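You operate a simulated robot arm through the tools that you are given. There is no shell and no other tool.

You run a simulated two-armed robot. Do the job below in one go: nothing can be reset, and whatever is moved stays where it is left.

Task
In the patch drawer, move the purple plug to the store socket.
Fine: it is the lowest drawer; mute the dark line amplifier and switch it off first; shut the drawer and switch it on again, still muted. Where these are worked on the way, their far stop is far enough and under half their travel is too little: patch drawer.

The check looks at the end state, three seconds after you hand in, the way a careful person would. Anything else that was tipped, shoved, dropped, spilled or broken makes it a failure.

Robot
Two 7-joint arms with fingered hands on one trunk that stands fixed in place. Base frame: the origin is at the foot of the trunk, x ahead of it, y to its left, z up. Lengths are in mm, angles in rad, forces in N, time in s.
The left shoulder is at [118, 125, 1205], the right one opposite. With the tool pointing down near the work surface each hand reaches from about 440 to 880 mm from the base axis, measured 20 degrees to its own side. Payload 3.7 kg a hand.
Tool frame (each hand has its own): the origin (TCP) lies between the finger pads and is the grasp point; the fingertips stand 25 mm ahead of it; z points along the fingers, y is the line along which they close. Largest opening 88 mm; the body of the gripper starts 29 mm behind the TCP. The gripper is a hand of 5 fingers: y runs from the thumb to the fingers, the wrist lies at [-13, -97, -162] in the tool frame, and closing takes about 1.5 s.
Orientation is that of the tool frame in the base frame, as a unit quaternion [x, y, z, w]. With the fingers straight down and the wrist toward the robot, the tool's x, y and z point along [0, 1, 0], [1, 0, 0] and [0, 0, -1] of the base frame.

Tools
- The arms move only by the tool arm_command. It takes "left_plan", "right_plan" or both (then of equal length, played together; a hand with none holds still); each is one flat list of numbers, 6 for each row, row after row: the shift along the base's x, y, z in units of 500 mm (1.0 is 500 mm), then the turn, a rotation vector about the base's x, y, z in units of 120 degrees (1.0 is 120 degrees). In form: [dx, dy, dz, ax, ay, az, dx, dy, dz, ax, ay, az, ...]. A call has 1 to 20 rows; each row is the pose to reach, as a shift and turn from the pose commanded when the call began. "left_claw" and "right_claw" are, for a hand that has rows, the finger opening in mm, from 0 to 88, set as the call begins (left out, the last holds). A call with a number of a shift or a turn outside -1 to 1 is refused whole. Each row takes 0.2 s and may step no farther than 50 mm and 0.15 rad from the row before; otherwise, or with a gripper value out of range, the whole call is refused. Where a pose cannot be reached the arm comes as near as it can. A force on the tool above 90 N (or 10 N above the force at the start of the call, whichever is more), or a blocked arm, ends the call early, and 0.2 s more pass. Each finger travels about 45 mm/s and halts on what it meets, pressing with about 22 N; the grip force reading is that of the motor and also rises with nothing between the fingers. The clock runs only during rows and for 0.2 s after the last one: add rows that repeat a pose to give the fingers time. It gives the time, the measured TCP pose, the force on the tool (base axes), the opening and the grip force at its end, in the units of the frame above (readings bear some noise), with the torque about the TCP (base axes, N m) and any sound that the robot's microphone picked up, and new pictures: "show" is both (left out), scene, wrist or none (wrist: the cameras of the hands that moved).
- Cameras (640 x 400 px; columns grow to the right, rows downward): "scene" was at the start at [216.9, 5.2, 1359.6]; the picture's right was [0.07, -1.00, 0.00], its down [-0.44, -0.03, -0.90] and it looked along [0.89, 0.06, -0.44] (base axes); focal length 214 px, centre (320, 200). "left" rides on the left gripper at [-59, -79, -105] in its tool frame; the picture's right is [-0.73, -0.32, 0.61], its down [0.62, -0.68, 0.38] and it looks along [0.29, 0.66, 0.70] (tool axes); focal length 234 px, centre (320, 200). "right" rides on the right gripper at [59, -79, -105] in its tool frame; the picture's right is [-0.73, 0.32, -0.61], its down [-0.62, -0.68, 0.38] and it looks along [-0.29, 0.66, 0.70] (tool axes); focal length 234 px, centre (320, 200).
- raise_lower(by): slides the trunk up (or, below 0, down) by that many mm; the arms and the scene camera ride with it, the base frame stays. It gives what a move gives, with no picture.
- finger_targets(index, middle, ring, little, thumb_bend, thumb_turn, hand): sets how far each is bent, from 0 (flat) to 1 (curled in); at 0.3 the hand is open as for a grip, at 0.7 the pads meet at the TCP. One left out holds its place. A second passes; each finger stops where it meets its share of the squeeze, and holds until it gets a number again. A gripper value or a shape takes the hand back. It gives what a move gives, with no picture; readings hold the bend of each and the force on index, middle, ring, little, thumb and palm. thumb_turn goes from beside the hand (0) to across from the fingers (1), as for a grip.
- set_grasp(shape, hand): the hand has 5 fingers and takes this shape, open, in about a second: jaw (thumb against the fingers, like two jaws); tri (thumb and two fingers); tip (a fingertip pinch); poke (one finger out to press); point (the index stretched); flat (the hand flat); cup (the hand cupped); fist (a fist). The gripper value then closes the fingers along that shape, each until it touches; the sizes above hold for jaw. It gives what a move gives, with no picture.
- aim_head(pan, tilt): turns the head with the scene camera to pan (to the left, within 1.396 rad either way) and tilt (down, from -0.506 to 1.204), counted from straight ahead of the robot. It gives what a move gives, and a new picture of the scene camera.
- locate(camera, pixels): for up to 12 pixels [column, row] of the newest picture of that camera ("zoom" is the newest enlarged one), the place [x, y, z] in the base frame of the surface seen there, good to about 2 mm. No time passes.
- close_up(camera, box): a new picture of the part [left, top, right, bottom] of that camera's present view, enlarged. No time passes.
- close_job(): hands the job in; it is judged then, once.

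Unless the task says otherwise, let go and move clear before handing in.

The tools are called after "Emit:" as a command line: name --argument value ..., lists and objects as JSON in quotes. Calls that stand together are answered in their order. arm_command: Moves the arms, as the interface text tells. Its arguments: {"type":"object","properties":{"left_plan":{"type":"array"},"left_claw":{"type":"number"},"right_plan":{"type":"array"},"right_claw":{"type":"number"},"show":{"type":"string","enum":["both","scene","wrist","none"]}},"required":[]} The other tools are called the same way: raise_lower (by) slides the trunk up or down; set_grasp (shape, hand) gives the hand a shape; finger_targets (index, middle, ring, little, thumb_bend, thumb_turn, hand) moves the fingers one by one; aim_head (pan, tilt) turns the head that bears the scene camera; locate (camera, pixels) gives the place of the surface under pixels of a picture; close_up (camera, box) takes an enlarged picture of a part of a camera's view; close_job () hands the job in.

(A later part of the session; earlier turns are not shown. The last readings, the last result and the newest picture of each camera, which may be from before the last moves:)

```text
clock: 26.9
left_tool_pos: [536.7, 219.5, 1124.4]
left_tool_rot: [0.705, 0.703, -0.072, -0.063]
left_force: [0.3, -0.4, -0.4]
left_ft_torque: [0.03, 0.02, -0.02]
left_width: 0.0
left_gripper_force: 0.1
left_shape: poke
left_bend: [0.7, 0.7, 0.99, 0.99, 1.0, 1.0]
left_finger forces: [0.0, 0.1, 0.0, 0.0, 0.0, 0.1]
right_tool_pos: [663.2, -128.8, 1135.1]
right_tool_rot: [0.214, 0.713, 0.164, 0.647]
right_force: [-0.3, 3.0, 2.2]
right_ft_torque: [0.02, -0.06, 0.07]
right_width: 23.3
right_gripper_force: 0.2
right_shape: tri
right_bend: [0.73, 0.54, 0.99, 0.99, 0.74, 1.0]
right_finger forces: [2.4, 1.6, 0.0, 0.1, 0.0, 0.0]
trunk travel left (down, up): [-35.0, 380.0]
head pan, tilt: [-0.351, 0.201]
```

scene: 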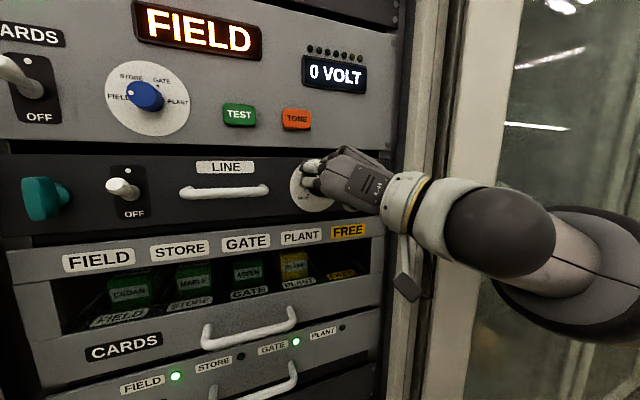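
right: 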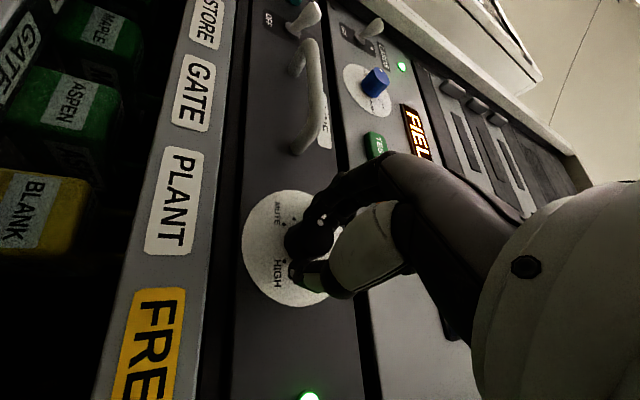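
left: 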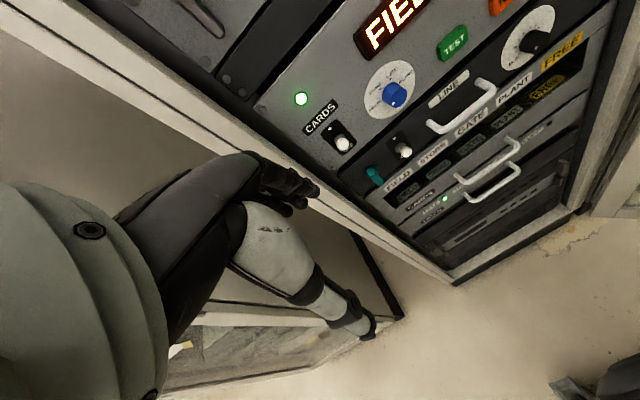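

The thumb sits just short of the knob. I'll command a smaller opening so all three pads squeeze it.

Emit:
arm_command --right_plan '[0, 0, 0, 0, 0, 0, 0, 0, 0, 0, 0, 0, 0, 0, 0, 0, 0, 0, 0, 0, 0, 0, 0, 0, 0, 0, 0, 0, 0, 0]' --right_claw 4 --show "wrist"

Emit:
close_up --camera "right" --box '[230, 180, 370, 310]'

```text
clock: 28.1
left_tool_pos: [537.5, 219.7, 1126.0]
left_tool_rot: [0.706, 0.702, -0.072, -0.062]
left_force: [0.5, 0.0, -0.1]
left_ft_torque: [-0.05, 0.01, 0.0]
left_width: 0.0
left_gripper_force: 0.0
left_shape: poke
left_bend: [0.7, 0.7, 0.99, 0.99, 1.0, 1.0]
left_finger forces: [0.1, 0.0, 0.1, 0.0, 0.0, 0.1]
right_tool_pos: [662.8, -128.7, 1136.4]
right_tool_rot: [0.215, 0.714, 0.165, 0.646]
right_force: [1.3, 3.9, 1.2]
right_ft_torque: [-0.01, -0.05, 0.16]
right_width: 18.7
right_gripper_force: 21.6
right_shape: tri
right_bend: [0.73, 0.56, 1.0, 1.0, 0.75, 1.0]
right_finger forces: [11.3, 10.5, 0.0, 0.1, 18.5, 0.1]
trunk travel left (down, up): [-35.0, 380.0]
head pan, tilt: [-0.351, 0.201]
```

right: 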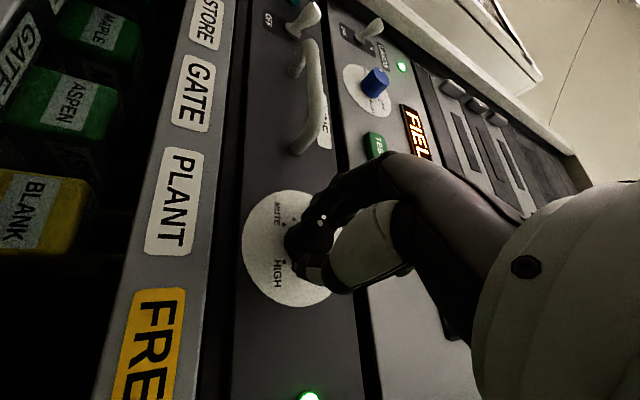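

```text
3.08 times, centred on (300, 245) of right
```

zoom: 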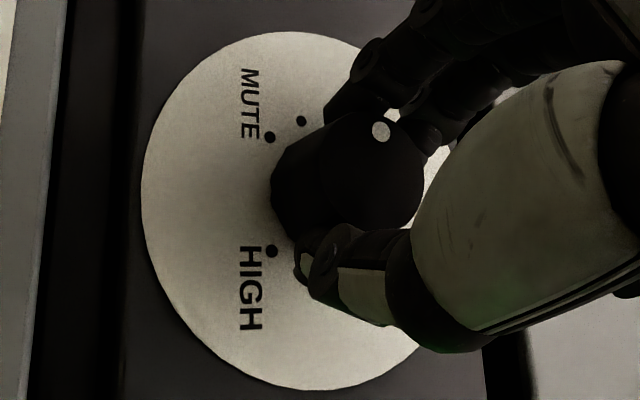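

All three pads now press firmly (11, 10.5 and 18.5 N). I'll turn the hand about the knob axis, counterclockwise as seen from the front, by 26° first and check.

Emit:
arm_command --right_plan '[0, 0.0005, 0.0004, -0.036, 0, 0, 0, 0.001, 0.0008, -0.072, 0, 0, 0, 0.0015, 0.0012, -0.108, 0, 0, 0, 0.002, 0.0018, -0.144, 0, 0, 0, 0.0025, 0.0024, -0.18, 0, 0, 0, 0.003, 0.003, -0.216, 0, 0]' --show "wrist"

Emit:
close_up --camera "right" --box '[210, 160, 390, 320]'

```text
clock: 29.8
left_tool_pos: [538.4, 208.8, 1127.5]
left_tool_rot: [0.705, 0.703, -0.068, -0.065]
left_force: [-0.2, -0.2, 0.8]
left_ft_torque: [0.03, 0.02, -0.02]
left_width: 0.0
left_gripper_force: 0.0
left_shape: poke
left_bend: [0.7, 0.7, 0.99, 0.99, 1.0, 1.0]
left_finger forces: [0.0, 0.0, 0.0, 0.1, 0.1, 0.1]
right_tool_pos: [674.5, -118.8, 1105.2]
right_tool_rot: [0.092, 0.723, 0.004, 0.684]
right_force: [-15.0, 0.1, 5.2]
right_ft_torque: [0.03, -0.2, 0.01]
right_width: 14.4
right_gripper_force: 21.9
right_shape: tri
right_bend: [0.76, 0.76, 1.0, 1.0, 0.83, 1.0]
right_finger forces: [0.1, 0.0, 0.0, 0.1, 0.0, 0.1]
right hand out of reach, approached as far as the arm can: row 5, 6
trunk travel left (down, up): [-35.0, 380.0]
head pan, tilt: [-0.351, 0.201]
stopped in row 6 (right hand): the arm was blocked; the commanded pose is now the measured one
```

right: 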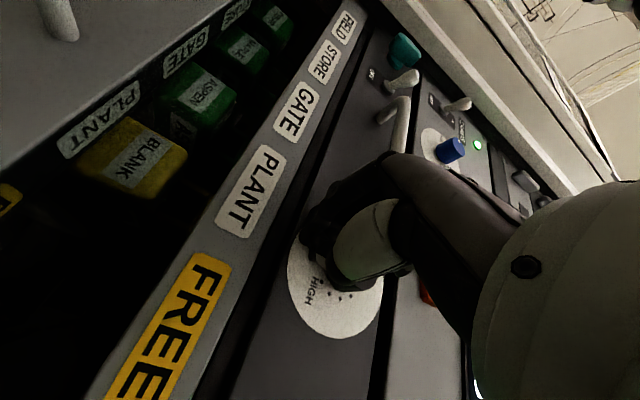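

```text
2.50 times, centred on (300, 240) of right
```

zoom: 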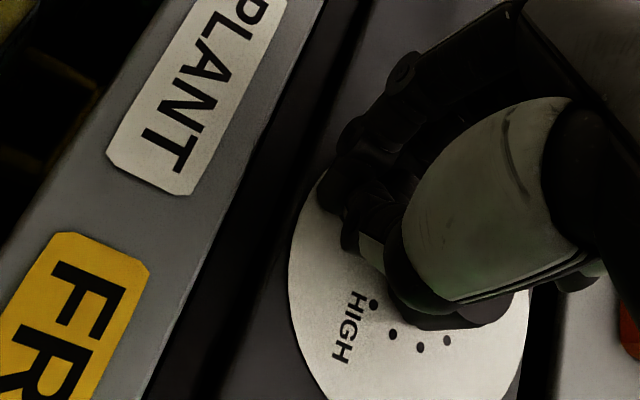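

The arm hit its reach limit mid-turn, so the pinch slid down off the knob to (674,-119,1105) and the fingertips are resting lightly on the panel. I'll retract straight back before doing anything else.

Emit:
arm_command --right_plan '[-0.04, 0, 0, 0, 0, 0, -0.1, 0, 0, 0, 0, 0, -0.16, 0, 0, 0, 0, 0]' --show "both"

```text
clock: 30.6
left_tool_pos: [539.5, 210.3, 1126.3]
left_tool_rot: [0.705, 0.703, -0.07, -0.067]
left_force: [0.6, 0.1, 0.5]
left_ft_torque: [-0.02, -0.03, 0.02]
left_width: 0.0
left_gripper_force: 0.1
left_shape: poke
left_bend: [0.7, 0.7, 0.99, 0.99, 1.0, 1.0]
left_finger forces: [0.1, 0.0, 0.0, 0.0, 0.0, 0.0]
right_tool_pos: [659.2, -114.7, 1101.9]
right_tool_rot: [0.098, 0.726, 0.003, 0.68]
right_force: [0.4, -0.4, 0.5]
right_ft_torque: [-0.01, 0.0, -0.02]
right_width: 13.7
right_gripper_force: 21.9
right_shape: tri
right_bend: [0.75, 0.75, 1.0, 1.0, 0.83, 1.0]
right_finger forces: [0.0, 0.0, 0.1, 0.1, 0.0, 0.1]
right hand out of reach, approached as far as the arm can: row 1, 2, 3
trunk travel left (down, up): [-35.0, 380.0]
head pan, tilt: [-0.351, 0.201]
```

scene: 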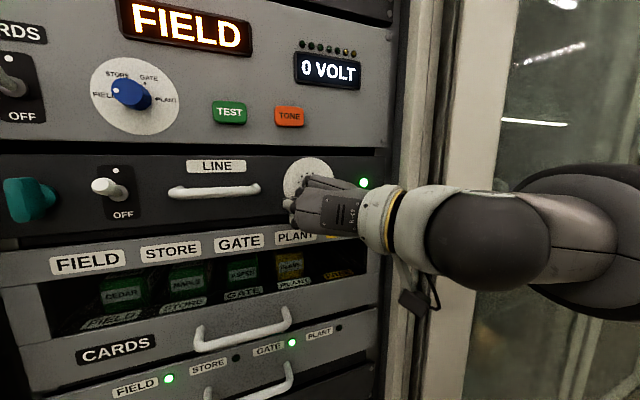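
right: 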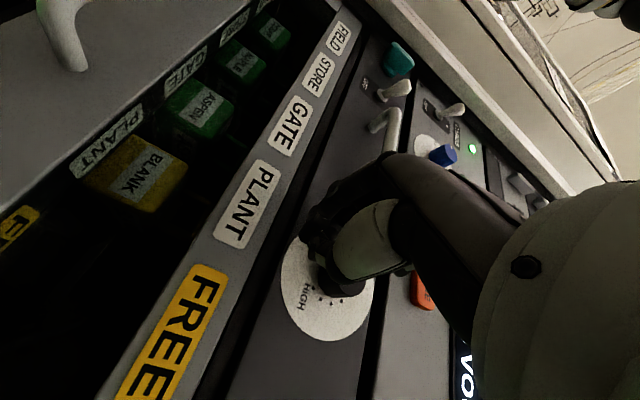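

Retracting straight back is limited because the lowered trunk also brought the robot's body forward. I'll roll the hand back and pitch it down while pulling away from the panel.

Emit:
arm_command --right_plan '[-0.015, -0.009, -0.006, 0.05, 0.039, -0.018, -0.03, -0.018, -0.011, 0.1, 0.078, -0.036, -0.045, -0.026, -0.017, 0.15, 0.117, -0.054, -0.06, -0.035, -0.022, 0.2, 0.156, -0.0725, -0.075, -0.044, -0.028, 0.25, 0.195, -0.091, -0.09, -0.052, -0.033, 0.3, 0.234, -0.109, -0.105, -0.061, -0.039, 0.35, 0.273, -0.127, -0.118, -0.07, -0.044, 0.399, 0.312, -0.145]' --show "both"

```text
clock: 32.4
left_tool_pos: [550.1, 212.6, 1119.5]
left_tool_rot: [0.705, 0.702, -0.074, -0.068]
left_force: [-0.1, -0.2, 0.0]
left_ft_torque: [0.0, -0.01, -0.02]
left_width: 0.0
left_gripper_force: 0.1
left_shape: poke
left_bend: [0.7, 0.7, 0.99, 0.99, 1.0, 1.0]
left_finger forces: [0.0, 0.0, 0.1, 0.0, 0.0, 0.0]
right_tool_pos: [631.3, -141.2, 1091.1]
right_tool_rot: [0.449, 0.819, 0.168, 0.316]
right_force: [-0.1, 0.1, -0.1]
right_ft_torque: [0.03, 0.02, 0.03]
right_width: 13.4
right_gripper_force: 21.6
right_shape: tri
right_bend: [0.75, 0.75, 1.0, 1.0, 0.83, 1.0]
right_finger forces: [0.0, 0.0, 0.0, 0.0, 0.0, 0.1]
right hand out of reach, approached as far as the arm can: row 1, 2, 3, 4, 5, 6, 7, 8
trunk travel left (down, up): [-35.0, 380.0]
head pan, tilt: [-0.351, 0.201]
```

scene: 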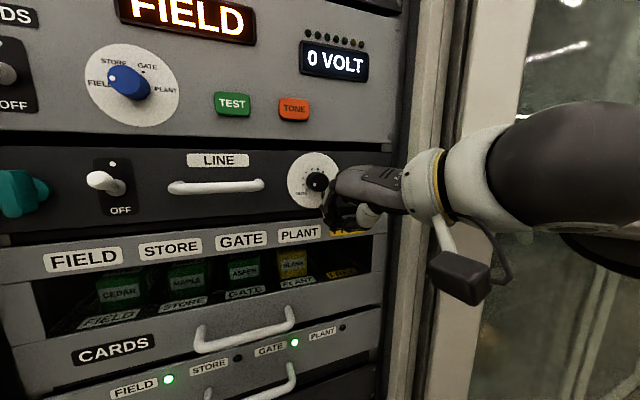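
right: 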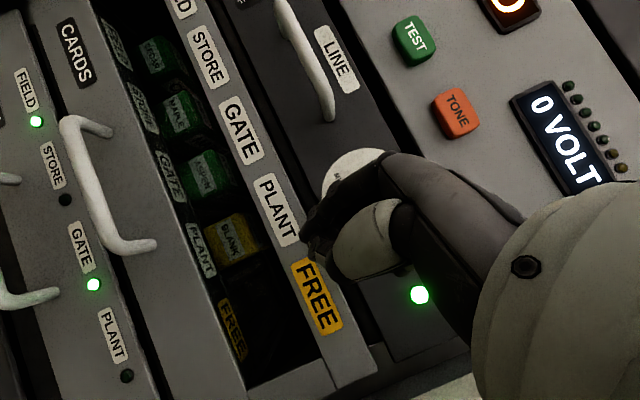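

The right hand is now clear of the knob, and the trunk seems to shift as the arm moves. I'll zoom in on the knob to see whether it turned.

Emit:
close_up --camera "scene" --box '[275, 145, 375, 215]'

Emit:
locate --camera "scene" --pixels '[[316, 181], [300, 200], [343, 180], [400, 190], [340, 180], [325, 240], [168, 379], [292, 343]]'

```text
5.71 times, centred on (325, 180) of scene
```

zoom: 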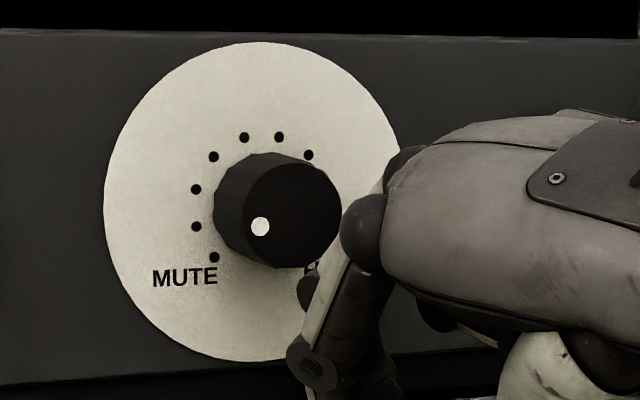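

```text
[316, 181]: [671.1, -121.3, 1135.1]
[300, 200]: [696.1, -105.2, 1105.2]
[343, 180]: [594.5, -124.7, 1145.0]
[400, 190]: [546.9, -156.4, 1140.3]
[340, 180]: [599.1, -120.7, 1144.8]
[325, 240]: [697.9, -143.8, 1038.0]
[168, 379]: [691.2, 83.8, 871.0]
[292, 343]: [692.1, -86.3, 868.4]
```

The knob has turned to roughly the second mark (dot at zoom (260,227), about 200°), so about 25-30° remains to MUTE. Before continuing I want to understand how the body moved, so I'll look left at the other arm.

Emit:
aim_head --pan 0.6 --tilt 0.4

Emit:
aim_head --pan 0.0 --tilt 1.2

```text
clock: 33.6
left_tool_pos: [550.3, 211.4, 1118.9]
left_tool_rot: [0.705, 0.702, -0.074, -0.069]
left_force: [-0.4, 0.7, -0.2]
left_ft_torque: [0.01, -0.02, 0.0]
left_width: 0.1
left_gripper_force: 0.1
left_shape: poke
left_bend: [0.7, 0.7, 0.99, 0.99, 1.0, 1.0]
left_finger forces: [0.0, 0.0, 0.0, 0.0, 0.0, 0.0]
right_tool_pos: [632.1, -144.1, 1087.9]
right_tool_rot: [0.451, 0.818, 0.167, 0.316]
right_force: [-0.1, -1.2, 0.2]
right_ft_torque: [0.0, -0.02, 0.04]
right_width: 13.6
right_gripper_force: 21.9
right_shape: tri
right_bend: [0.75, 0.75, 1.0, 1.0, 0.83, 1.0]
right_finger forces: [0.0, 0.0, 0.0, 0.0, 0.0, 0.0]
trunk travel left (down, up): [-35.0, 380.0]
head pan, tilt: [0.6, 0.4]
```

scene: 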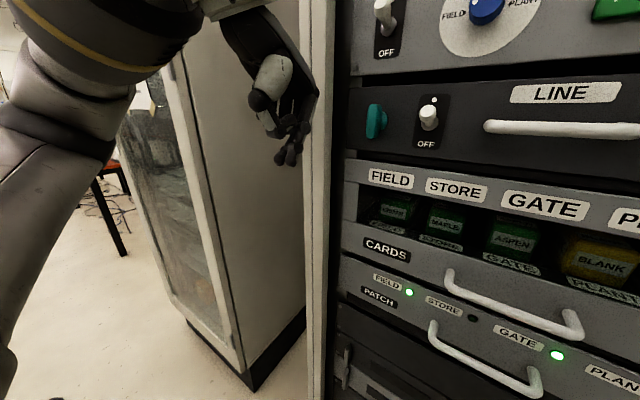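

```text
clock: 34.7
left_tool_pos: [549.9, 211.7, 1119.9]
left_tool_rot: [0.704, 0.703, -0.075, -0.069]
left_force: [-1.1, -0.3, 0.1]
left_ft_torque: [-0.01, -0.03, -0.02]
left_width: 0.0
left_gripper_force: 0.1
left_shape: poke
left_bend: [0.7, 0.7, 0.99, 0.99, 1.0, 1.0]
left_finger forces: [0.1, 0.1, 0.0, 0.0, 0.0, 0.0]
right_tool_pos: [633.1, -144.3, 1089.0]
right_tool_rot: [0.451, 0.818, 0.167, 0.316]
right_force: [-0.2, 0.1, -0.6]
right_ft_torque: [0.01, -0.02, -0.05]
right_width: 13.5
right_gripper_force: 21.7
right_shape: tri
right_bend: [0.75, 0.75, 1.0, 1.0, 0.83, 1.0]
right_finger forces: [0.0, 0.0, 0.0, 0.0, 0.0, 0.0]
trunk travel left (down, up): [-35.0, 380.0]
head pan, tilt: [0.0, 1.201]
```

scene: 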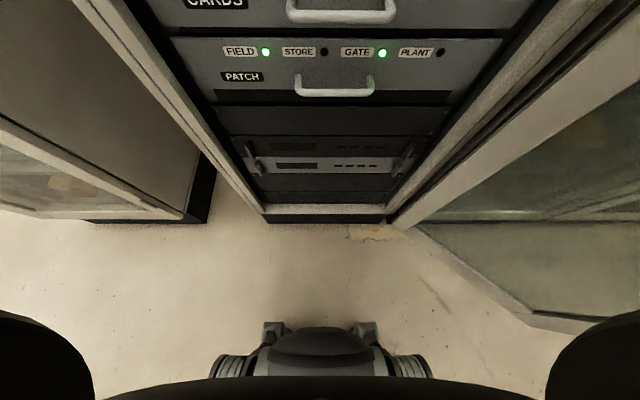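

The downward view shows the torso leaning well forward over its base, with the feet at the bottom edge, so lowering also leans the body and cramps the arms. I'll go back toward the upright posture in steps, starting with +60.

Emit:
raise_lower --by 60

```text
clock: 35.7
left_tool_pos: [553.8, 207.7, 1177.7]
left_tool_rot: [0.704, 0.702, -0.074, -0.072]
left_force: [-0.6, 0.1, -0.6]
left_ft_torque: [0.0, -0.01, 0.0]
left_width: 0.0
left_gripper_force: 0.0
left_shape: poke
left_bend: [0.7, 0.7, 0.99, 0.99, 1.0, 1.0]
left_finger forces: [0.0, 0.0, 0.0, 0.0, 0.0, 0.1]
right_tool_pos: [633.7, -147.1, 1142.4]
right_tool_rot: [0.453, 0.818, 0.167, 0.312]
right_force: [0.8, 0.0, -0.1]
right_ft_torque: [0.01, -0.06, 0.03]
right_width: 13.6
right_gripper_force: 22.4
right_shape: tri
right_bend: [0.75, 0.75, 1.0, 1.0, 0.83, 1.0]
right_finger forces: [0.1, 0.1, 0.0, 0.1, 0.0, 0.0]
trunk travel left (down, up): [-95.0, 320.0]
head pan, tilt: [0.0, 1.201]
```

Raising by 60 moved both hands straight up with no lean, so the earlier forward shift had another cause. I'll check where the robot's base sits in this downward view.

Emit:
aim_head --pan 0.0 --tilt 1.2

Emit:
locate --camera "scene" --pixels '[[320, 345], [275, 332], [365, 332], [225, 372], [320, 390], [320, 300], [60, 350], [600, 360], [265, 52], [382, 53], [320, 250]]'

```text
clock: 36.3
left_tool_pos: [553.9, 207.6, 1178.6]
left_tool_rot: [0.703, 0.703, -0.073, -0.071]
left_force: [0.0, -0.4, 0.4]
left_ft_torque: [0.0, 0.01, -0.01]
left_width: 0.0
left_gripper_force: 0.1
left_shape: poke
left_bend: [0.7, 0.7, 0.99, 0.99, 1.0, 1.0]
left_finger forces: [0.0, 0.0, 0.0, 0.0, 0.0, 0.0]
right_tool_pos: [634.8, -148.4, 1144.1]
right_tool_rot: [0.453, 0.818, 0.168, 0.314]
right_force: [-1.3, -0.6, -0.3]
right_ft_torque: [-0.03, -0.03, 0.02]
right_width: 13.3
right_gripper_force: 21.8
right_shape: tri
right_bend: [0.75, 0.75, 1.0, 1.0, 0.83, 1.0]
right_finger forces: [0.0, 0.1, 0.1, 0.0, 0.0, 0.0]
trunk travel left (down, up): [-95.0, 320.0]
head pan, tilt: [0.0, 1.201]
```

scene: 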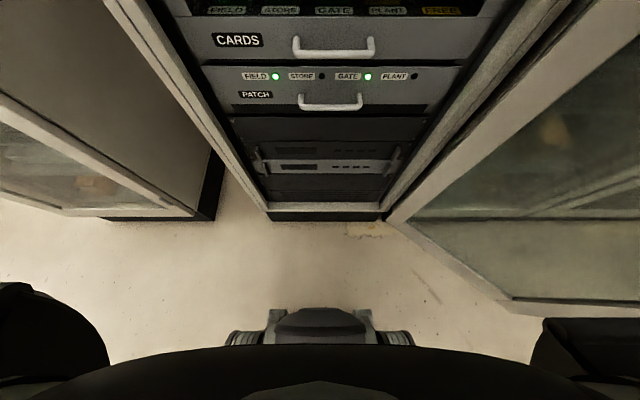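

```text
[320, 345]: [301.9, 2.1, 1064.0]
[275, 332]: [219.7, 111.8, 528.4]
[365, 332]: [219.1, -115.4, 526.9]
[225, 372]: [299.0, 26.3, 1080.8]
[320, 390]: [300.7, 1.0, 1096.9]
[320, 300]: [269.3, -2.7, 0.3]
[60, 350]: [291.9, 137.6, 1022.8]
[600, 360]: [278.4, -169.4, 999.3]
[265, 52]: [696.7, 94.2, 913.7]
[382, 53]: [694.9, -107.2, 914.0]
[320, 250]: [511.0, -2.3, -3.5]
```

The chest front is near x=301 and the floor base has not moved, so the torso has leaned forward. I'll pull the right hand back from the panel and see how the arm and body respond.

Emit:
arm_command --right_plan '[-0.04, 0, 0, 0, 0, 0, -0.08, 0, 0, 0, 0, 0, -0.12, 0, 0, 0, 0, 0, -0.16, 0, 0, 0, 0, 0]' --right_claw 60 --show "none"

```text
clock: 37.3
left_tool_pos: [554.6, 206.6, 1178.3]
left_tool_rot: [0.704, 0.703, -0.074, -0.071]
left_force: [0.5, 0.4, 0.7]
left_ft_torque: [-0.01, 0.02, -0.01]
left_width: 0.0
left_gripper_force: 0.1
left_shape: poke
left_bend: [0.7, 0.7, 0.99, 0.99, 1.0, 1.0]
left_finger forces: [0.1, 0.0, 0.1, 0.1, 0.1, 0.0]
right_tool_pos: [580.7, -152.4, 1168.0]
right_tool_rot: [0.453, 0.817, 0.168, 0.314]
right_force: [-0.1, -0.4, 0.0]
right_ft_torque: [0.01, 0.0, 0.0]
right_width: 59.8
right_gripper_force: 0.2
right_shape: tri
right_bend: [0.73, 0.38, 0.99, 0.99, 0.6, 1.0]
right_finger forces: [0.0, 0.0, 0.0, 0.1, 0.0, 0.0]
right hand out of reach, approached as far as the arm can: row 2, 3, 4
trunk travel left (down, up): [-95.0, 320.0]
head pan, tilt: [0.0, 1.201]
```

The right hand is back at x≈581. I'll return the trunk slide to its original height.

Emit:
raise_lower --by 130

Emit:
aim_head --pan 0.0 --tilt 0.55

```text
clock: 38.9
left_tool_pos: [557.2, 205.7, 1306.7]
left_tool_rot: [0.704, 0.703, -0.074, -0.073]
left_force: [-0.9, -0.4, 0.0]
left_ft_torque: [-0.01, 0.0, 0.04]
left_width: 0.0
left_gripper_force: 0.0
left_shape: poke
left_bend: [0.7, 0.7, 0.99, 0.99, 1.0, 1.0]
left_finger forces: [0.0, 0.0, 0.0, 0.0, 0.1, 0.1]
right_tool_pos: [583.4, -153.4, 1294.4]
right_tool_rot: [0.453, 0.818, 0.167, 0.312]
right_force: [0.2, -0.2, -1.1]
right_ft_torque: [0.04, -0.01, 0.01]
right_width: 59.6
right_gripper_force: 0.0
right_shape: tri
right_bend: [0.73, 0.38, 0.99, 0.99, 0.6, 1.0]
right_finger forces: [0.0, 0.0, 0.0, 0.0, 0.1, 0.0]
trunk travel left (down, up): [-225.0, 190.0]
head pan, tilt: [0.0, 1.201]
```

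```text
clock: 39.9
left_tool_pos: [555.1, 205.6, 1308.1]
left_tool_rot: [0.704, 0.703, -0.073, -0.072]
left_force: [0.4, 1.0, 0.1]
left_ft_torque: [0.02, 0.03, 0.0]
left_width: 0.0
left_gripper_force: 0.0
left_shape: poke
left_bend: [0.7, 0.7, 0.99, 0.99, 1.0, 1.0]
left_finger forces: [0.0, 0.1, 0.0, 0.0, 0.0, 0.0]
right_tool_pos: [581.2, -152.7, 1297.7]
right_tool_rot: [0.452, 0.818, 0.169, 0.313]
right_force: [0.1, 0.0, 0.0]
right_ft_torque: [0.02, 0.03, 0.0]
right_width: 59.9
right_gripper_force: 0.1
right_shape: tri
right_bend: [0.73, 0.38, 0.99, 0.99, 0.6, 1.0]
right_finger forces: [0.0, 0.0, 0.0, 0.0, 0.1, 0.1]
trunk travel left (down, up): [-225.0, 190.0]
head pan, tilt: [0.0, 0.55]
```

scene: 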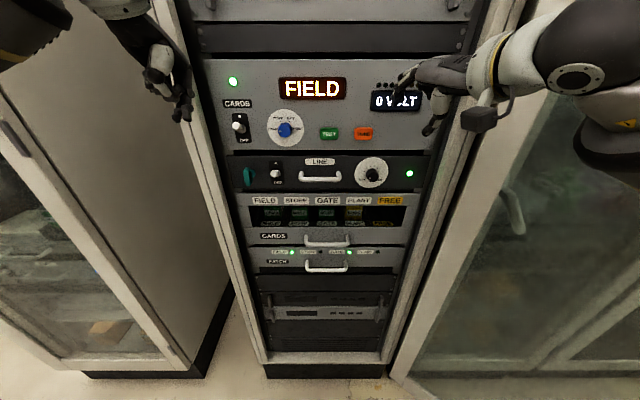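

The trunk is back up and the camera is again near (225,0,1340). The hands only moved vertically, so the controller holds the hands' x while the torso leans as it lowers. At this height I'll roll the right hand so its pinch line is horizontal, pitched about 42° down-forward, and bring it near the knob.

Emit:
arm_command --right_plan '[0.005, 0.007, -0.02, -0.04, 0, 0.045, 0.01, 0.014, -0.04, -0.08, 0, 0.09, 0.014, 0.02, -0.065, -0.12, 0, 0.135, 0.019, 0.027, -0.09, -0.16, 0, 0.18, 0.024, 0.034, -0.115, -0.2, 0, 0.225, 0.029, 0.04, -0.14, -0.24, 0, 0.27, 0.033, 0.047, -0.165, -0.28, 0, 0.315, 0.038, 0.054, -0.192, -0.32, 0, 0.36]' --show "both"

```text
clock: 41.7
left_tool_pos: [553.6, 203.9, 1308.6]
left_tool_rot: [0.704, 0.703, -0.073, -0.072]
left_force: [0.3, -0.6, -0.7]
left_ft_torque: [0.02, 0.01, 0.01]
left_width: 0.0
left_gripper_force: 0.0
left_shape: poke
left_bend: [0.7, 0.7, 0.99, 0.99, 1.0, 1.0]
left_finger forces: [0.1, 0.0, 0.0, 0.0, 0.0, 0.1]
right_tool_pos: [534.0, -56.7, 1188.3]
right_tool_rot: [0.01, 0.93, -0.001, 0.368]
right_force: [0.7, 0.5, -0.2]
right_ft_torque: [0.0, 0.0, 0.01]
right_width: 59.7
right_gripper_force: 0.1
right_shape: tri
right_bend: [0.73, 0.38, 0.99, 0.99, 0.59, 0.99]
right_finger forces: [0.1, 0.0, 0.0, 0.0, 0.0, 0.1]
right hand out of reach, approached as far as the arm can: row 4, 5, 6, 7, 8
trunk travel left (down, up): [-225.0, 190.0]
head pan, tilt: [0.0, 0.55]
```

scene: 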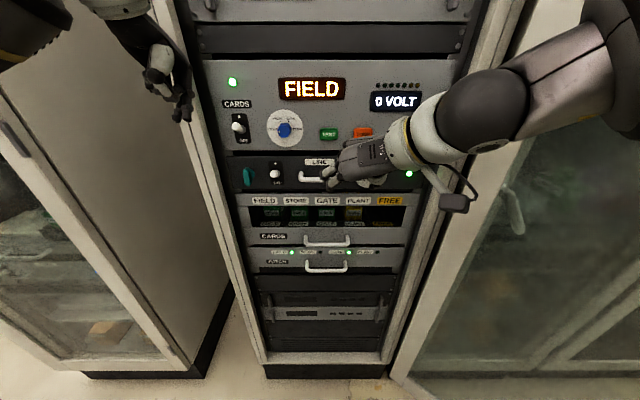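
right: 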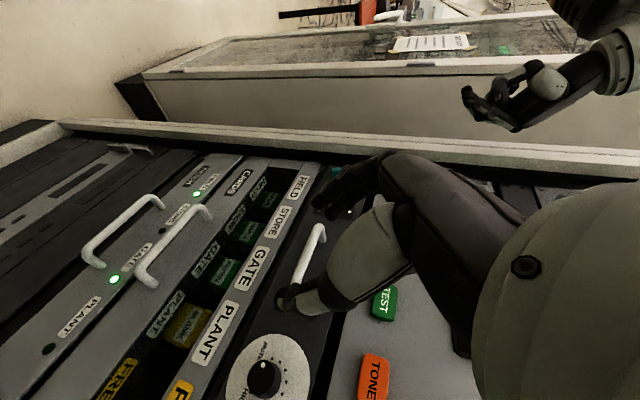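

The roll is right, but the right arm settles at (534,-57,1188), because the right hand can't take this posture as far right as the knob. The left hand, reaching across, should suit the knob, so I'll park the right hand out of the way and set the left to a three-finger grasp.

Emit:
arm_command --right_plan '[-0.005, -0.05, 0.015, 0.04, 0, -0.045, -0.01, -0.1, 0.03, 0.08, 0, -0.09, -0.015, -0.15, 0.045, 0.12, 0, -0.135, -0.02, -0.2, 0.06, 0.16, 0, -0.18, -0.025, -0.25, 0.075, 0.2, 0, -0.225, -0.03, -0.3, 0.09, 0.24, 0, -0.27, -0.035, -0.35, 0.105, 0.28, 0, -0.315, -0.04, -0.4, 0.12, 0.32, 0, -0.36]' --show "none"

Emit:
set_grasp --hand "left" --shape "tri"

```text
clock: 43.5
left_tool_pos: [553.9, 205.6, 1308.6]
left_tool_rot: [0.705, 0.702, -0.073, -0.072]
left_force: [0.2, 0.1, -0.6]
left_ft_torque: [0.03, -0.04, 0.01]
left_width: 0.0
left_gripper_force: 0.1
left_shape: poke
left_bend: [0.7, 0.7, 0.99, 0.99, 1.0, 1.0]
left_finger forces: [0.0, 0.0, 0.0, 0.0, 0.0, 0.1]
right_tool_pos: [514.9, -256.4, 1249.3]
right_tool_rot: [0.453, 0.818, 0.168, 0.313]
right_force: [0.7, -0.1, 1.2]
right_ft_torque: [0.0, -0.01, -0.03]
right_width: 59.9
right_gripper_force: 0.1
right_shape: tri
right_bend: [0.73, 0.38, 0.99, 0.99, 0.59, 0.99]
right_finger forces: [0.1, 0.1, 0.1, 0.0, 0.0, 0.1]
right hand out of reach, approached as far as the arm can: row 1
trunk travel left (down, up): [-225.0, 190.0]
head pan, tilt: [0.0, 0.55]
```

```text
clock: 44.4
left_tool_pos: [555.6, 205.7, 1307.5]
left_tool_rot: [0.704, 0.703, -0.073, -0.072]
left_force: [-0.5, 0.0, 0.0]
left_ft_torque: [-0.03, -0.03, 0.03]
left_width: 87.9
left_gripper_force: 0.2
left_shape: tri
left_bend: [0.3, 0.3, 0.99, 0.99, 0.3, 0.98]
left_finger forces: [0.0, 0.0, 0.0, 0.1, 0.0, 0.1]
right_tool_pos: [514.9, -255.1, 1249.5]
right_tool_rot: [0.452, 0.818, 0.169, 0.314]
right_force: [-0.7, 0.2, 0.6]
right_ft_torque: [-0.04, 0.01, 0.0]
right_width: 59.6
right_gripper_force: 0.1
right_shape: tri
right_bend: [0.73, 0.38, 0.99, 0.99, 0.59, 0.99]
right_finger forces: [0.0, 0.0, 0.1, 0.0, 0.0, 0.1]
trunk travel left (down, up): [-225.0, 190.0]
head pan, tilt: [0.0, 0.55]
```

The right hand is parked at (515,-256,1249). Now I'll swing the left hand to the mirrored orientation (pinch line horizontal, pitched about 42° down-forward), moving it toward the middle.

Emit:
arm_command --left_plan '[0, -0.0408, -0.009, 0.0155, -0.0269, -0.0574, 0, -0.0815, -0.018, 0.031, -0.0538, -0.1147, 0, -0.1223, -0.027, 0.0465, -0.0807, -0.1721, 0, -0.1631, -0.036, 0.062, -0.1076, -0.2295, 0, -0.2038, -0.045, 0.0775, -0.1345, -0.2868, 0, -0.2446, -0.054, 0.093, -0.1614, -0.3442, 0, -0.2854, -0.062, 0.1085, -0.1883, -0.4016, 0, -0.3262, -0.071, 0.124, -0.2152, -0.459, 0, -0.3669, -0.08, 0.1395, -0.2421, -0.5163, 0, -0.4077, -0.089, 0.155, -0.269, -0.5737, 0, -0.4485, -0.098, 0.1705, -0.2959, -0.631, 0, -0.4892, -0.107, 0.186, -0.3228, -0.6884, 0, -0.53, -0.116, 0.2015, -0.3497, -0.7458]' --show "both"

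```text
clock: 47.2
left_tool_pos: [554.7, -59.8, 1250.9]
left_tool_rot: [0.934, -0.001, 0.357, 0.0]
left_force: [1.1, -0.6, -0.5]
left_ft_torque: [-0.03, 0.01, 0.02]
left_width: 88.0
left_gripper_force: 0.1
left_shape: tri
left_bend: [0.3, 0.3, 0.99, 0.99, 0.3, 0.98]
left_finger forces: [0.0, 0.0, 0.0, 0.0, 0.1, 0.0]
right_tool_pos: [515.4, -256.0, 1249.1]
right_tool_rot: [0.453, 0.818, 0.169, 0.313]
right_force: [0.3, 0.2, 0.1]
right_ft_torque: [-0.01, 0.03, -0.01]
right_width: 59.9
right_gripper_force: 0.0
right_shape: tri
right_bend: [0.73, 0.38, 0.99, 0.99, 0.59, 0.99]
right_finger forces: [0.0, 0.1, 0.0, 0.0, 0.0, 0.1]
trunk travel left (down, up): [-225.0, 190.0]
head pan, tilt: [0.0, 0.55]
```

scene: 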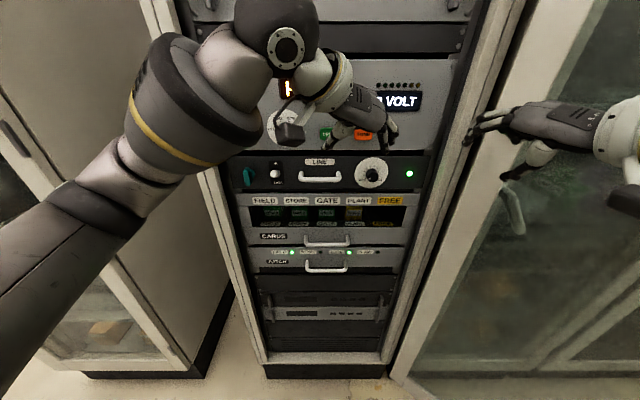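
left: 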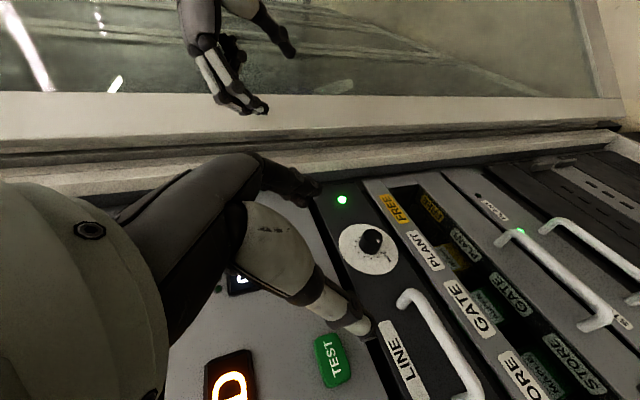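

The left hand took the pose exactly at (555,-60,1251), and its view shows the knob at (370,243) between its fingers and thumb. I'll pitch it up to about 62° and bring it in front of the knob at x≈600.

Emit:
arm_command --left_plan '[0.018, -0.026, -0.034, 0, -0.033, 0, 0.036, -0.053, -0.069, 0, -0.067, 0, 0.054, -0.079, -0.103, 0, -0.1, 0, 0.072, -0.106, -0.138, 0, -0.133, 0, 0.09, -0.132, -0.172, 0, -0.167, 0]' --show "both"

```text
clock: 48.4
left_tool_pos: [601.9, -126.7, 1162.4]
left_tool_rot: [0.857, -0.001, 0.515, -0.002]
left_force: [0.7, -0.5, 0.7]
left_ft_torque: [-0.01, 0.0, 0.03]
left_width: 87.9
left_gripper_force: 0.0
left_shape: tri
left_bend: [0.3, 0.3, 0.99, 0.99, 0.3, 0.98]
left_finger forces: [0.1, 0.1, 0.1, 0.0, 0.1, 0.0]
right_tool_pos: [515.6, -255.0, 1248.7]
right_tool_rot: [0.453, 0.818, 0.169, 0.313]
right_force: [-0.3, 0.1, 0.1]
right_ft_torque: [-0.01, -0.02, -0.03]
right_width: 59.6
right_gripper_force: 0.0
right_shape: tri
right_bend: [0.73, 0.38, 0.99, 0.99, 0.59, 0.99]
right_finger forces: [0.1, 0.0, 0.0, 0.0, 0.1, 0.0]
trunk travel left (down, up): [-225.0, 190.0]
head pan, tilt: [0.0, 0.55]
```

scene: 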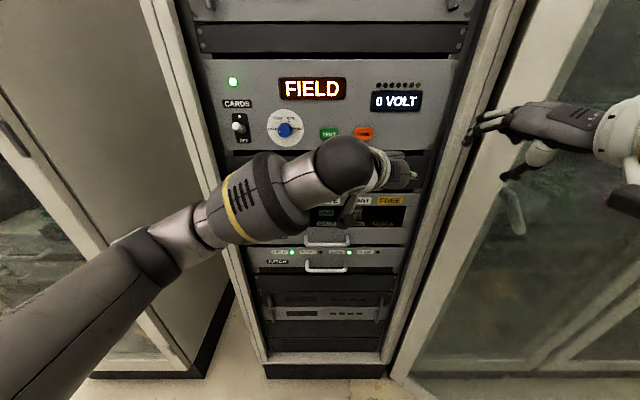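
left: 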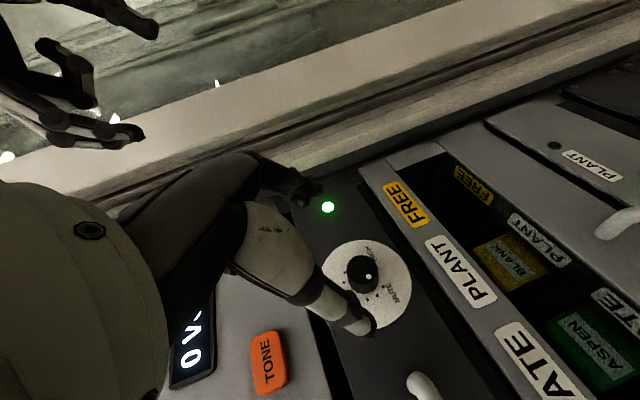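

The pose is reached, with the knob at (362,272) between thumb and fingers. I'll check the pointer up close before moving in.

Emit:
close_up --camera "left" --box '[300, 220, 430, 340]'

Emit:
locate --camera "left" --pixels '[[362, 272], [368, 277], [365, 330], [310, 195], [385, 262], [388, 290]]'

```text
3.33 times, centred on (365, 280) of left
```

zoom: 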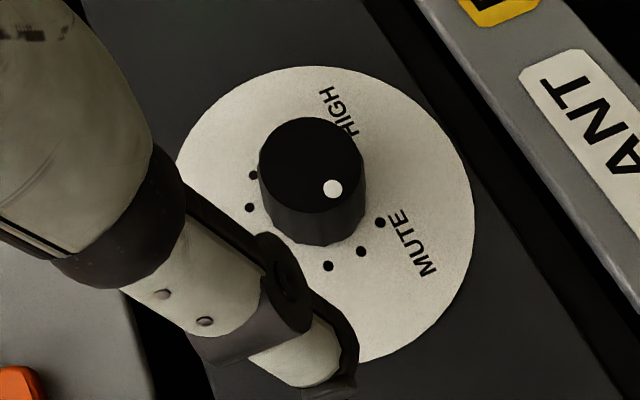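

```text
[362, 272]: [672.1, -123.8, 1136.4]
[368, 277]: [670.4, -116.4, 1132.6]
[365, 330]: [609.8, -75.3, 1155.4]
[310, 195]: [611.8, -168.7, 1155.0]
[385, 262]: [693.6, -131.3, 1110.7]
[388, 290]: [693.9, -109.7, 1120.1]
```

The dot is at (670.4,-116.4,1132.6), about 198°, and the MUTE mark is at about 224°. I'll advance so the pads flank the knob, with the TCP at about (666,-125.5,1139).

Emit:
arm_command --left_plan '[0.032, 0.001, -0.012, 0, 0, 0, 0.064, 0.002, -0.024, 0, 0, 0, 0.096, 0.0024, -0.036, 0, 0, 0, 0.126, 0.0024, -0.047, 0, 0, 0, 0.126, 0.0024, -0.047, 0, 0, 0]' --show "wrist"

Emit:
close_up --camera "left" --box '[280, 180, 420, 340]'

```text
clock: 49.6
left_tool_pos: [663.1, -125.2, 1140.5]
left_tool_rot: [0.857, 0.0, 0.515, 0.0]
left_force: [0.6, -0.1, 0.5]
left_ft_torque: [-0.01, 0.01, -0.01]
left_width: 88.0
left_gripper_force: 0.0
left_shape: tri
left_bend: [0.3, 0.3, 0.99, 0.99, 0.3, 0.98]
left_finger forces: [0.0, 0.0, 0.1, 0.0, 0.1, 0.1]
right_tool_pos: [514.7, -255.1, 1250.3]
right_tool_rot: [0.453, 0.817, 0.169, 0.313]
right_force: [0.4, 0.6, -0.4]
right_ft_torque: [-0.03, -0.01, 0.0]
right_width: 59.9
right_gripper_force: 0.1
right_shape: tri
right_bend: [0.73, 0.38, 0.99, 0.99, 0.59, 0.99]
right_finger forces: [0.0, 0.0, 0.0, 0.0, 0.1, 0.0]
trunk travel left (down, up): [-225.0, 190.0]
head pan, tilt: [0.0, 0.55]
```

left: 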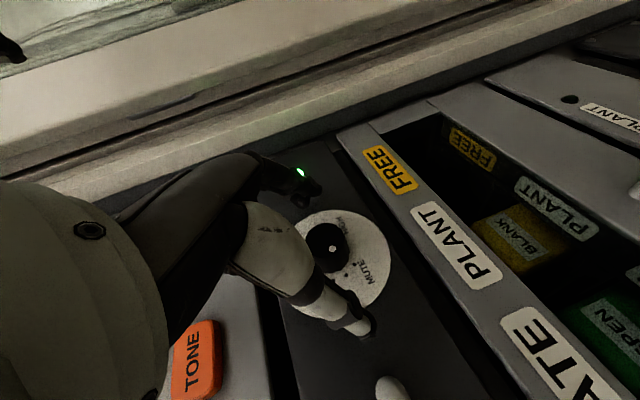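

```text
2.50 times, centred on (350, 260) of left
```

zoom: 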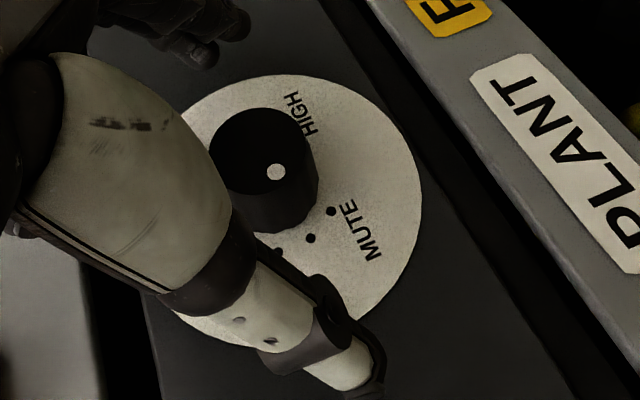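

The TCP is at (663,-125,1140) with no contact. I'll close the pinch on the knob.

Emit:
arm_command --left_plan '[0, 0, 0, 0, 0, 0, 0, 0, 0, 0, 0, 0, 0, 0, 0, 0, 0, 0, 0, 0, 0, 0, 0, 0, 0, 0, 0, 0, 0, 0, 0, 0, 0, 0, 0, 0, 0, 0, 0, 0, 0, 0, 0, 0, 0, 0, 0, 0, 0, 0, 0, 0, 0, 0]' --left_claw 6 --show "wrist"

Emit:
close_up --camera "left" --box '[280, 180, 420, 340]'

```text
clock: 51.6
left_tool_pos: [663.8, -125.0, 1141.6]
left_tool_rot: [0.858, -0.001, 0.514, -0.001]
left_force: [-0.2, -0.4, -2.2]
left_ft_torque: [-0.01, 0.01, -0.06]
left_width: 20.0
left_gripper_force: 21.6
left_shape: tri
left_bend: [0.73, 0.56, 1.0, 1.0, 0.75, 1.0]
left_finger forces: [9.5, 10.1, 0.0, 0.0, 19.6, 0.0]
right_tool_pos: [514.3, -255.2, 1249.0]
right_tool_rot: [0.453, 0.818, 0.168, 0.312]
right_force: [0.0, 0.8, -0.9]
right_ft_torque: [-0.01, -0.01, 0.01]
right_width: 59.8
right_gripper_force: 0.1
right_shape: tri
right_bend: [0.73, 0.38, 0.99, 0.99, 0.59, 0.99]
right_finger forces: [0.0, 0.1, 0.0, 0.1, 0.0, 0.1]
trunk travel left (down, up): [-225.0, 190.0]
head pan, tilt: [0.0, 0.55]
```

left: 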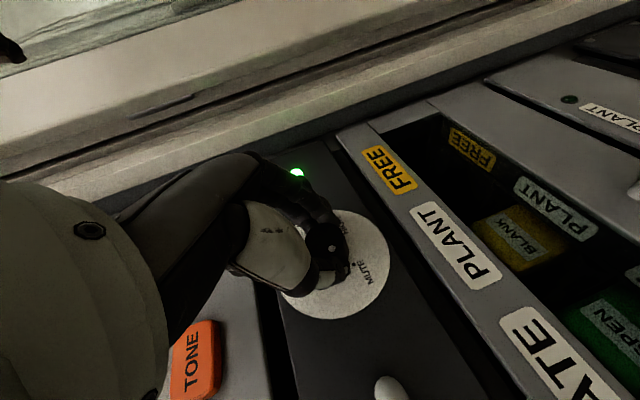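

```text
2.50 times, centred on (350, 260) of left
```

zoom: 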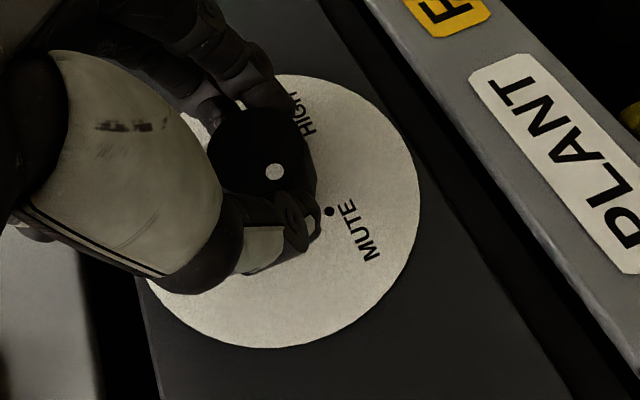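

The grip is firm (9.5, 10.1 and 19.6 N). Now I'll turn the hand -29° about the knob axis.

Emit:
arm_command --left_plan '[0, 0.001, -0.0002, -0.04, 0, 0, 0, 0.002, -0.0005, -0.08, 0, 0, 0, 0.003, -0.0008, -0.12, 0, 0, 0, 0.004, -0.0012, -0.16, 0, 0, 0, 0.005, -0.0016, -0.2, 0, 0, 0, 0.0058, -0.002, -0.242, 0, 0, 0, 0.0058, -0.002, -0.242, 0, 0]' --show "wrist"

Emit:
close_up --camera "left" --box '[280, 180, 420, 340]'

```text
clock: 53.2
left_tool_pos: [662.4, -123.0, 1138.7]
left_tool_rot: [0.83, 0.129, 0.498, 0.214]
left_force: [1.1, -1.4, -1.3]
left_ft_torque: [-0.02, 0.02, 0.0]
left_width: 19.7
left_gripper_force: 21.8
left_shape: tri
left_bend: [0.73, 0.56, 1.0, 1.0, 0.75, 1.0]
left_finger forces: [9.6, 10.4, 0.0, 0.0, 19.9, 0.1]
right_tool_pos: [515.9, -255.6, 1250.0]
right_tool_rot: [0.453, 0.817, 0.169, 0.314]
right_force: [0.9, -1.3, -0.4]
right_ft_torque: [-0.01, -0.03, 0.01]
right_width: 59.7
right_gripper_force: 0.0
right_shape: tri
right_bend: [0.73, 0.38, 0.99, 0.99, 0.59, 0.99]
right_finger forces: [0.0, 0.0, 0.0, 0.1, 0.0, 0.0]
trunk travel left (down, up): [-225.0, 190.0]
head pan, tilt: [0.0, 0.55]
```

left: 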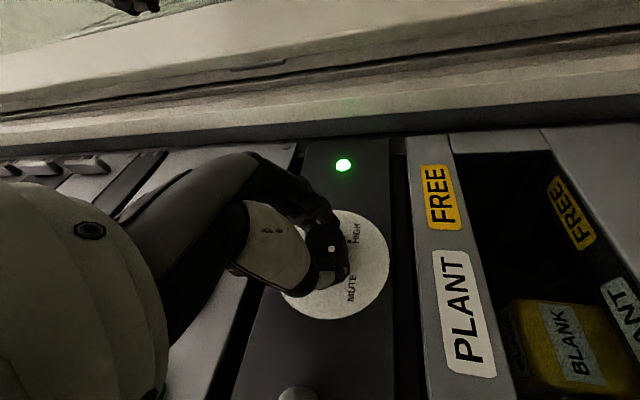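

```text
2.50 times, centred on (350, 260) of left
```

zoom: 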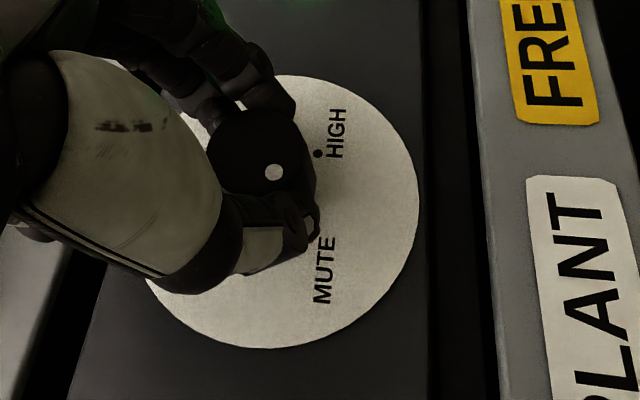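

The knob followed the hand through the whole turn. I'll open the fingers and back away to check it against the MUTE mark.

Emit:
arm_command --left_plan '[0, 0, 0, 0, 0, 0, 0, 0, 0, 0, 0, 0, 0, 0, 0, 0, 0, 0, 0, 0, 0, 0, 0, 0, 0, 0, 0, 0, 0, 0, 0, 0, 0, 0, 0, 0, -0.04, 0, 0.01, 0, 0, 0, -0.1, 0, 0.02, 0, 0, 0, -0.16, 0, 0.03, 0, 0, 0]' --left_claw 80 --show "wrist"

Emit:
close_up --camera "left" --box '[300, 180, 460, 340]'

```text
clock: 55.2
left_tool_pos: [583.1, -123.4, 1152.9]
left_tool_rot: [0.831, 0.128, 0.498, 0.214]
left_force: [-0.1, 0.2, -0.4]
left_ft_torque: [0.02, 0.03, 0.0]
left_width: 79.9
left_gripper_force: 0.1
left_shape: tri
left_bend: [0.29, 0.32, 0.99, 0.99, 0.32, 0.98]
left_finger forces: [0.0, 0.0, 0.0, 0.0, 0.0, 0.0]
right_tool_pos: [514.6, -255.8, 1248.9]
right_tool_rot: [0.453, 0.818, 0.168, 0.313]
right_force: [0.5, -0.4, -0.3]
right_ft_torque: [0.0, -0.03, -0.03]
right_width: 60.1
right_gripper_force: 0.0
right_shape: tri
right_bend: [0.73, 0.38, 0.99, 0.99, 0.59, 0.99]
right_finger forces: [0.1, 0.0, 0.0, 0.0, 0.0, 0.0]
trunk travel left (down, up): [-225.0, 190.0]
head pan, tilt: [0.0, 0.55]
```

left: 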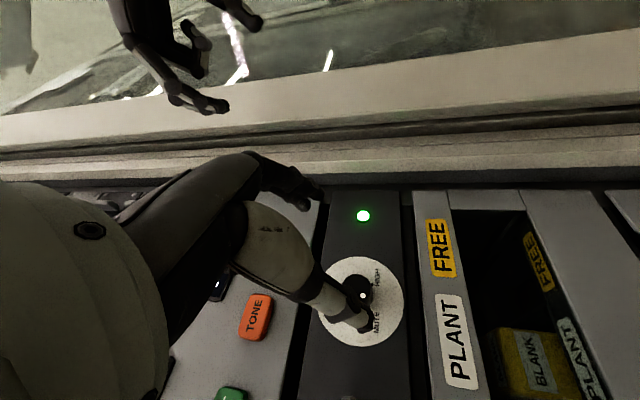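

```text
2.50 times, centred on (380, 260) of left
```

zoom: 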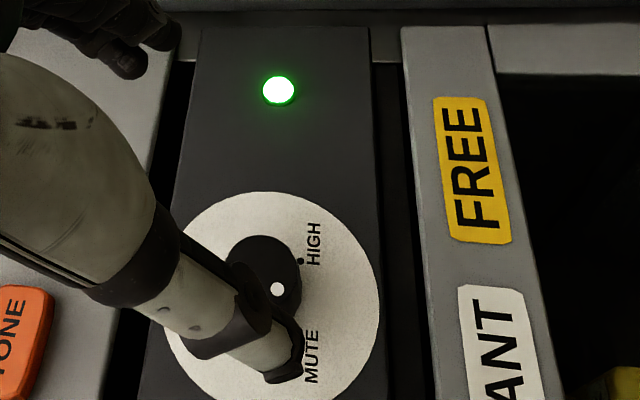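

The dot shows at left pixel (362,296). I'll locate it and then move the left hand aside for a clear scene view.

Emit:
locate --camera "left" --pixels '[[362, 296], [363, 295], [355, 288]]'

Emit:
arm_command --left_plan '[-0.04, 0.06, 0.06, 0, 0, 0, -0.06, 0.12, 0.12, 0, 0, 0, -0.08, 0.18, 0.18, 0, 0, 0, -0.08, 0.24, 0.22, 0, 0, 0, -0.08, 0.3, 0.24, 0, 0, 0]' --show "scene"

Emit:
close_up --camera "scene" --box '[345, 150, 420, 195]'

```text
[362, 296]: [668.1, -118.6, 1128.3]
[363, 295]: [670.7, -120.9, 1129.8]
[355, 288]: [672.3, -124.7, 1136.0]
```

```text
clock: 56.4
left_tool_pos: [539.6, 30.4, 1275.5]
left_tool_rot: [0.83, 0.129, 0.499, 0.214]
left_force: [0.1, 0.6, 0.7]
left_ft_torque: [-0.02, 0.0, -0.01]
left_width: 79.8
left_gripper_force: 0.1
left_shape: tri
left_bend: [0.29, 0.32, 0.99, 0.99, 0.32, 0.98]
left_finger forces: [0.0, 0.0, 0.1, 0.0, 0.0, 0.0]
right_tool_pos: [515.6, -254.2, 1250.1]
right_tool_rot: [0.452, 0.818, 0.169, 0.313]
right_force: [0.0, -0.1, 0.6]
right_ft_torque: [-0.01, -0.02, 0.0]
right_width: 59.9
right_gripper_force: 0.1
right_shape: tri
right_bend: [0.73, 0.38, 0.99, 0.99, 0.59, 0.99]
right_finger forces: [0.0, 0.0, 0.0, 0.1, 0.0, 0.0]
trunk travel left (down, up): [-225.0, 190.0]
head pan, tilt: [0.0, 0.55]
```

scene: 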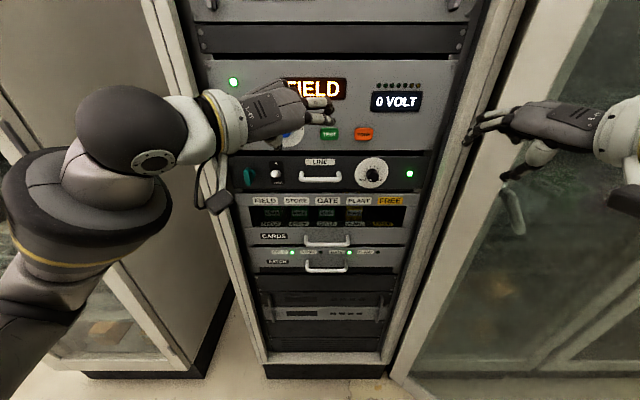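

```text
8.53 times, centred on (382, 172) of scene
```

zoom: 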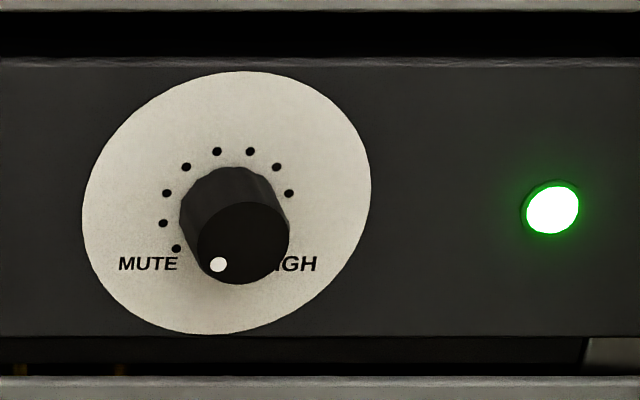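

The dot now points to about 221-226°, at the MUTE mark. I'll take a tighter zoom to judge whether it sits fully on the mark.

Emit:
close_up --camera "scene" --box '[356, 158, 388, 190]'

Emit:
locate --camera "zoom" --pixels '[[320, 200], [300, 260], [270, 260], [285, 300], [340, 300], [380, 260], [340, 210]]'

```text
12.50 times, centred on (372, 174) of scene
```

zoom: 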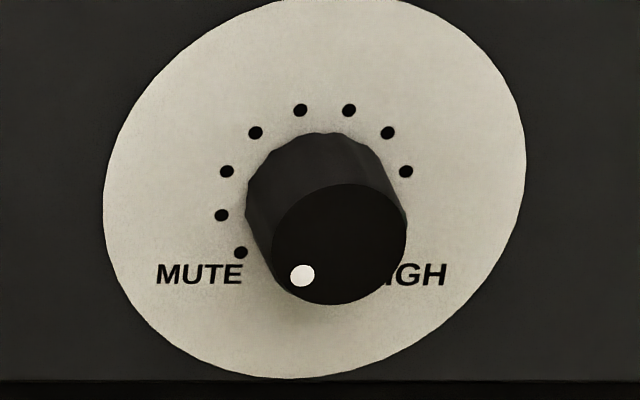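

```text
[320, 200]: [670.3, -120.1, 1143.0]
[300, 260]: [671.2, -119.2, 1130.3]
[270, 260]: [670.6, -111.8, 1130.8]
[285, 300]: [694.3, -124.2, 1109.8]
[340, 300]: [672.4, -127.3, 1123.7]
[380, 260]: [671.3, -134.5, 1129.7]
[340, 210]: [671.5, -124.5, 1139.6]
```

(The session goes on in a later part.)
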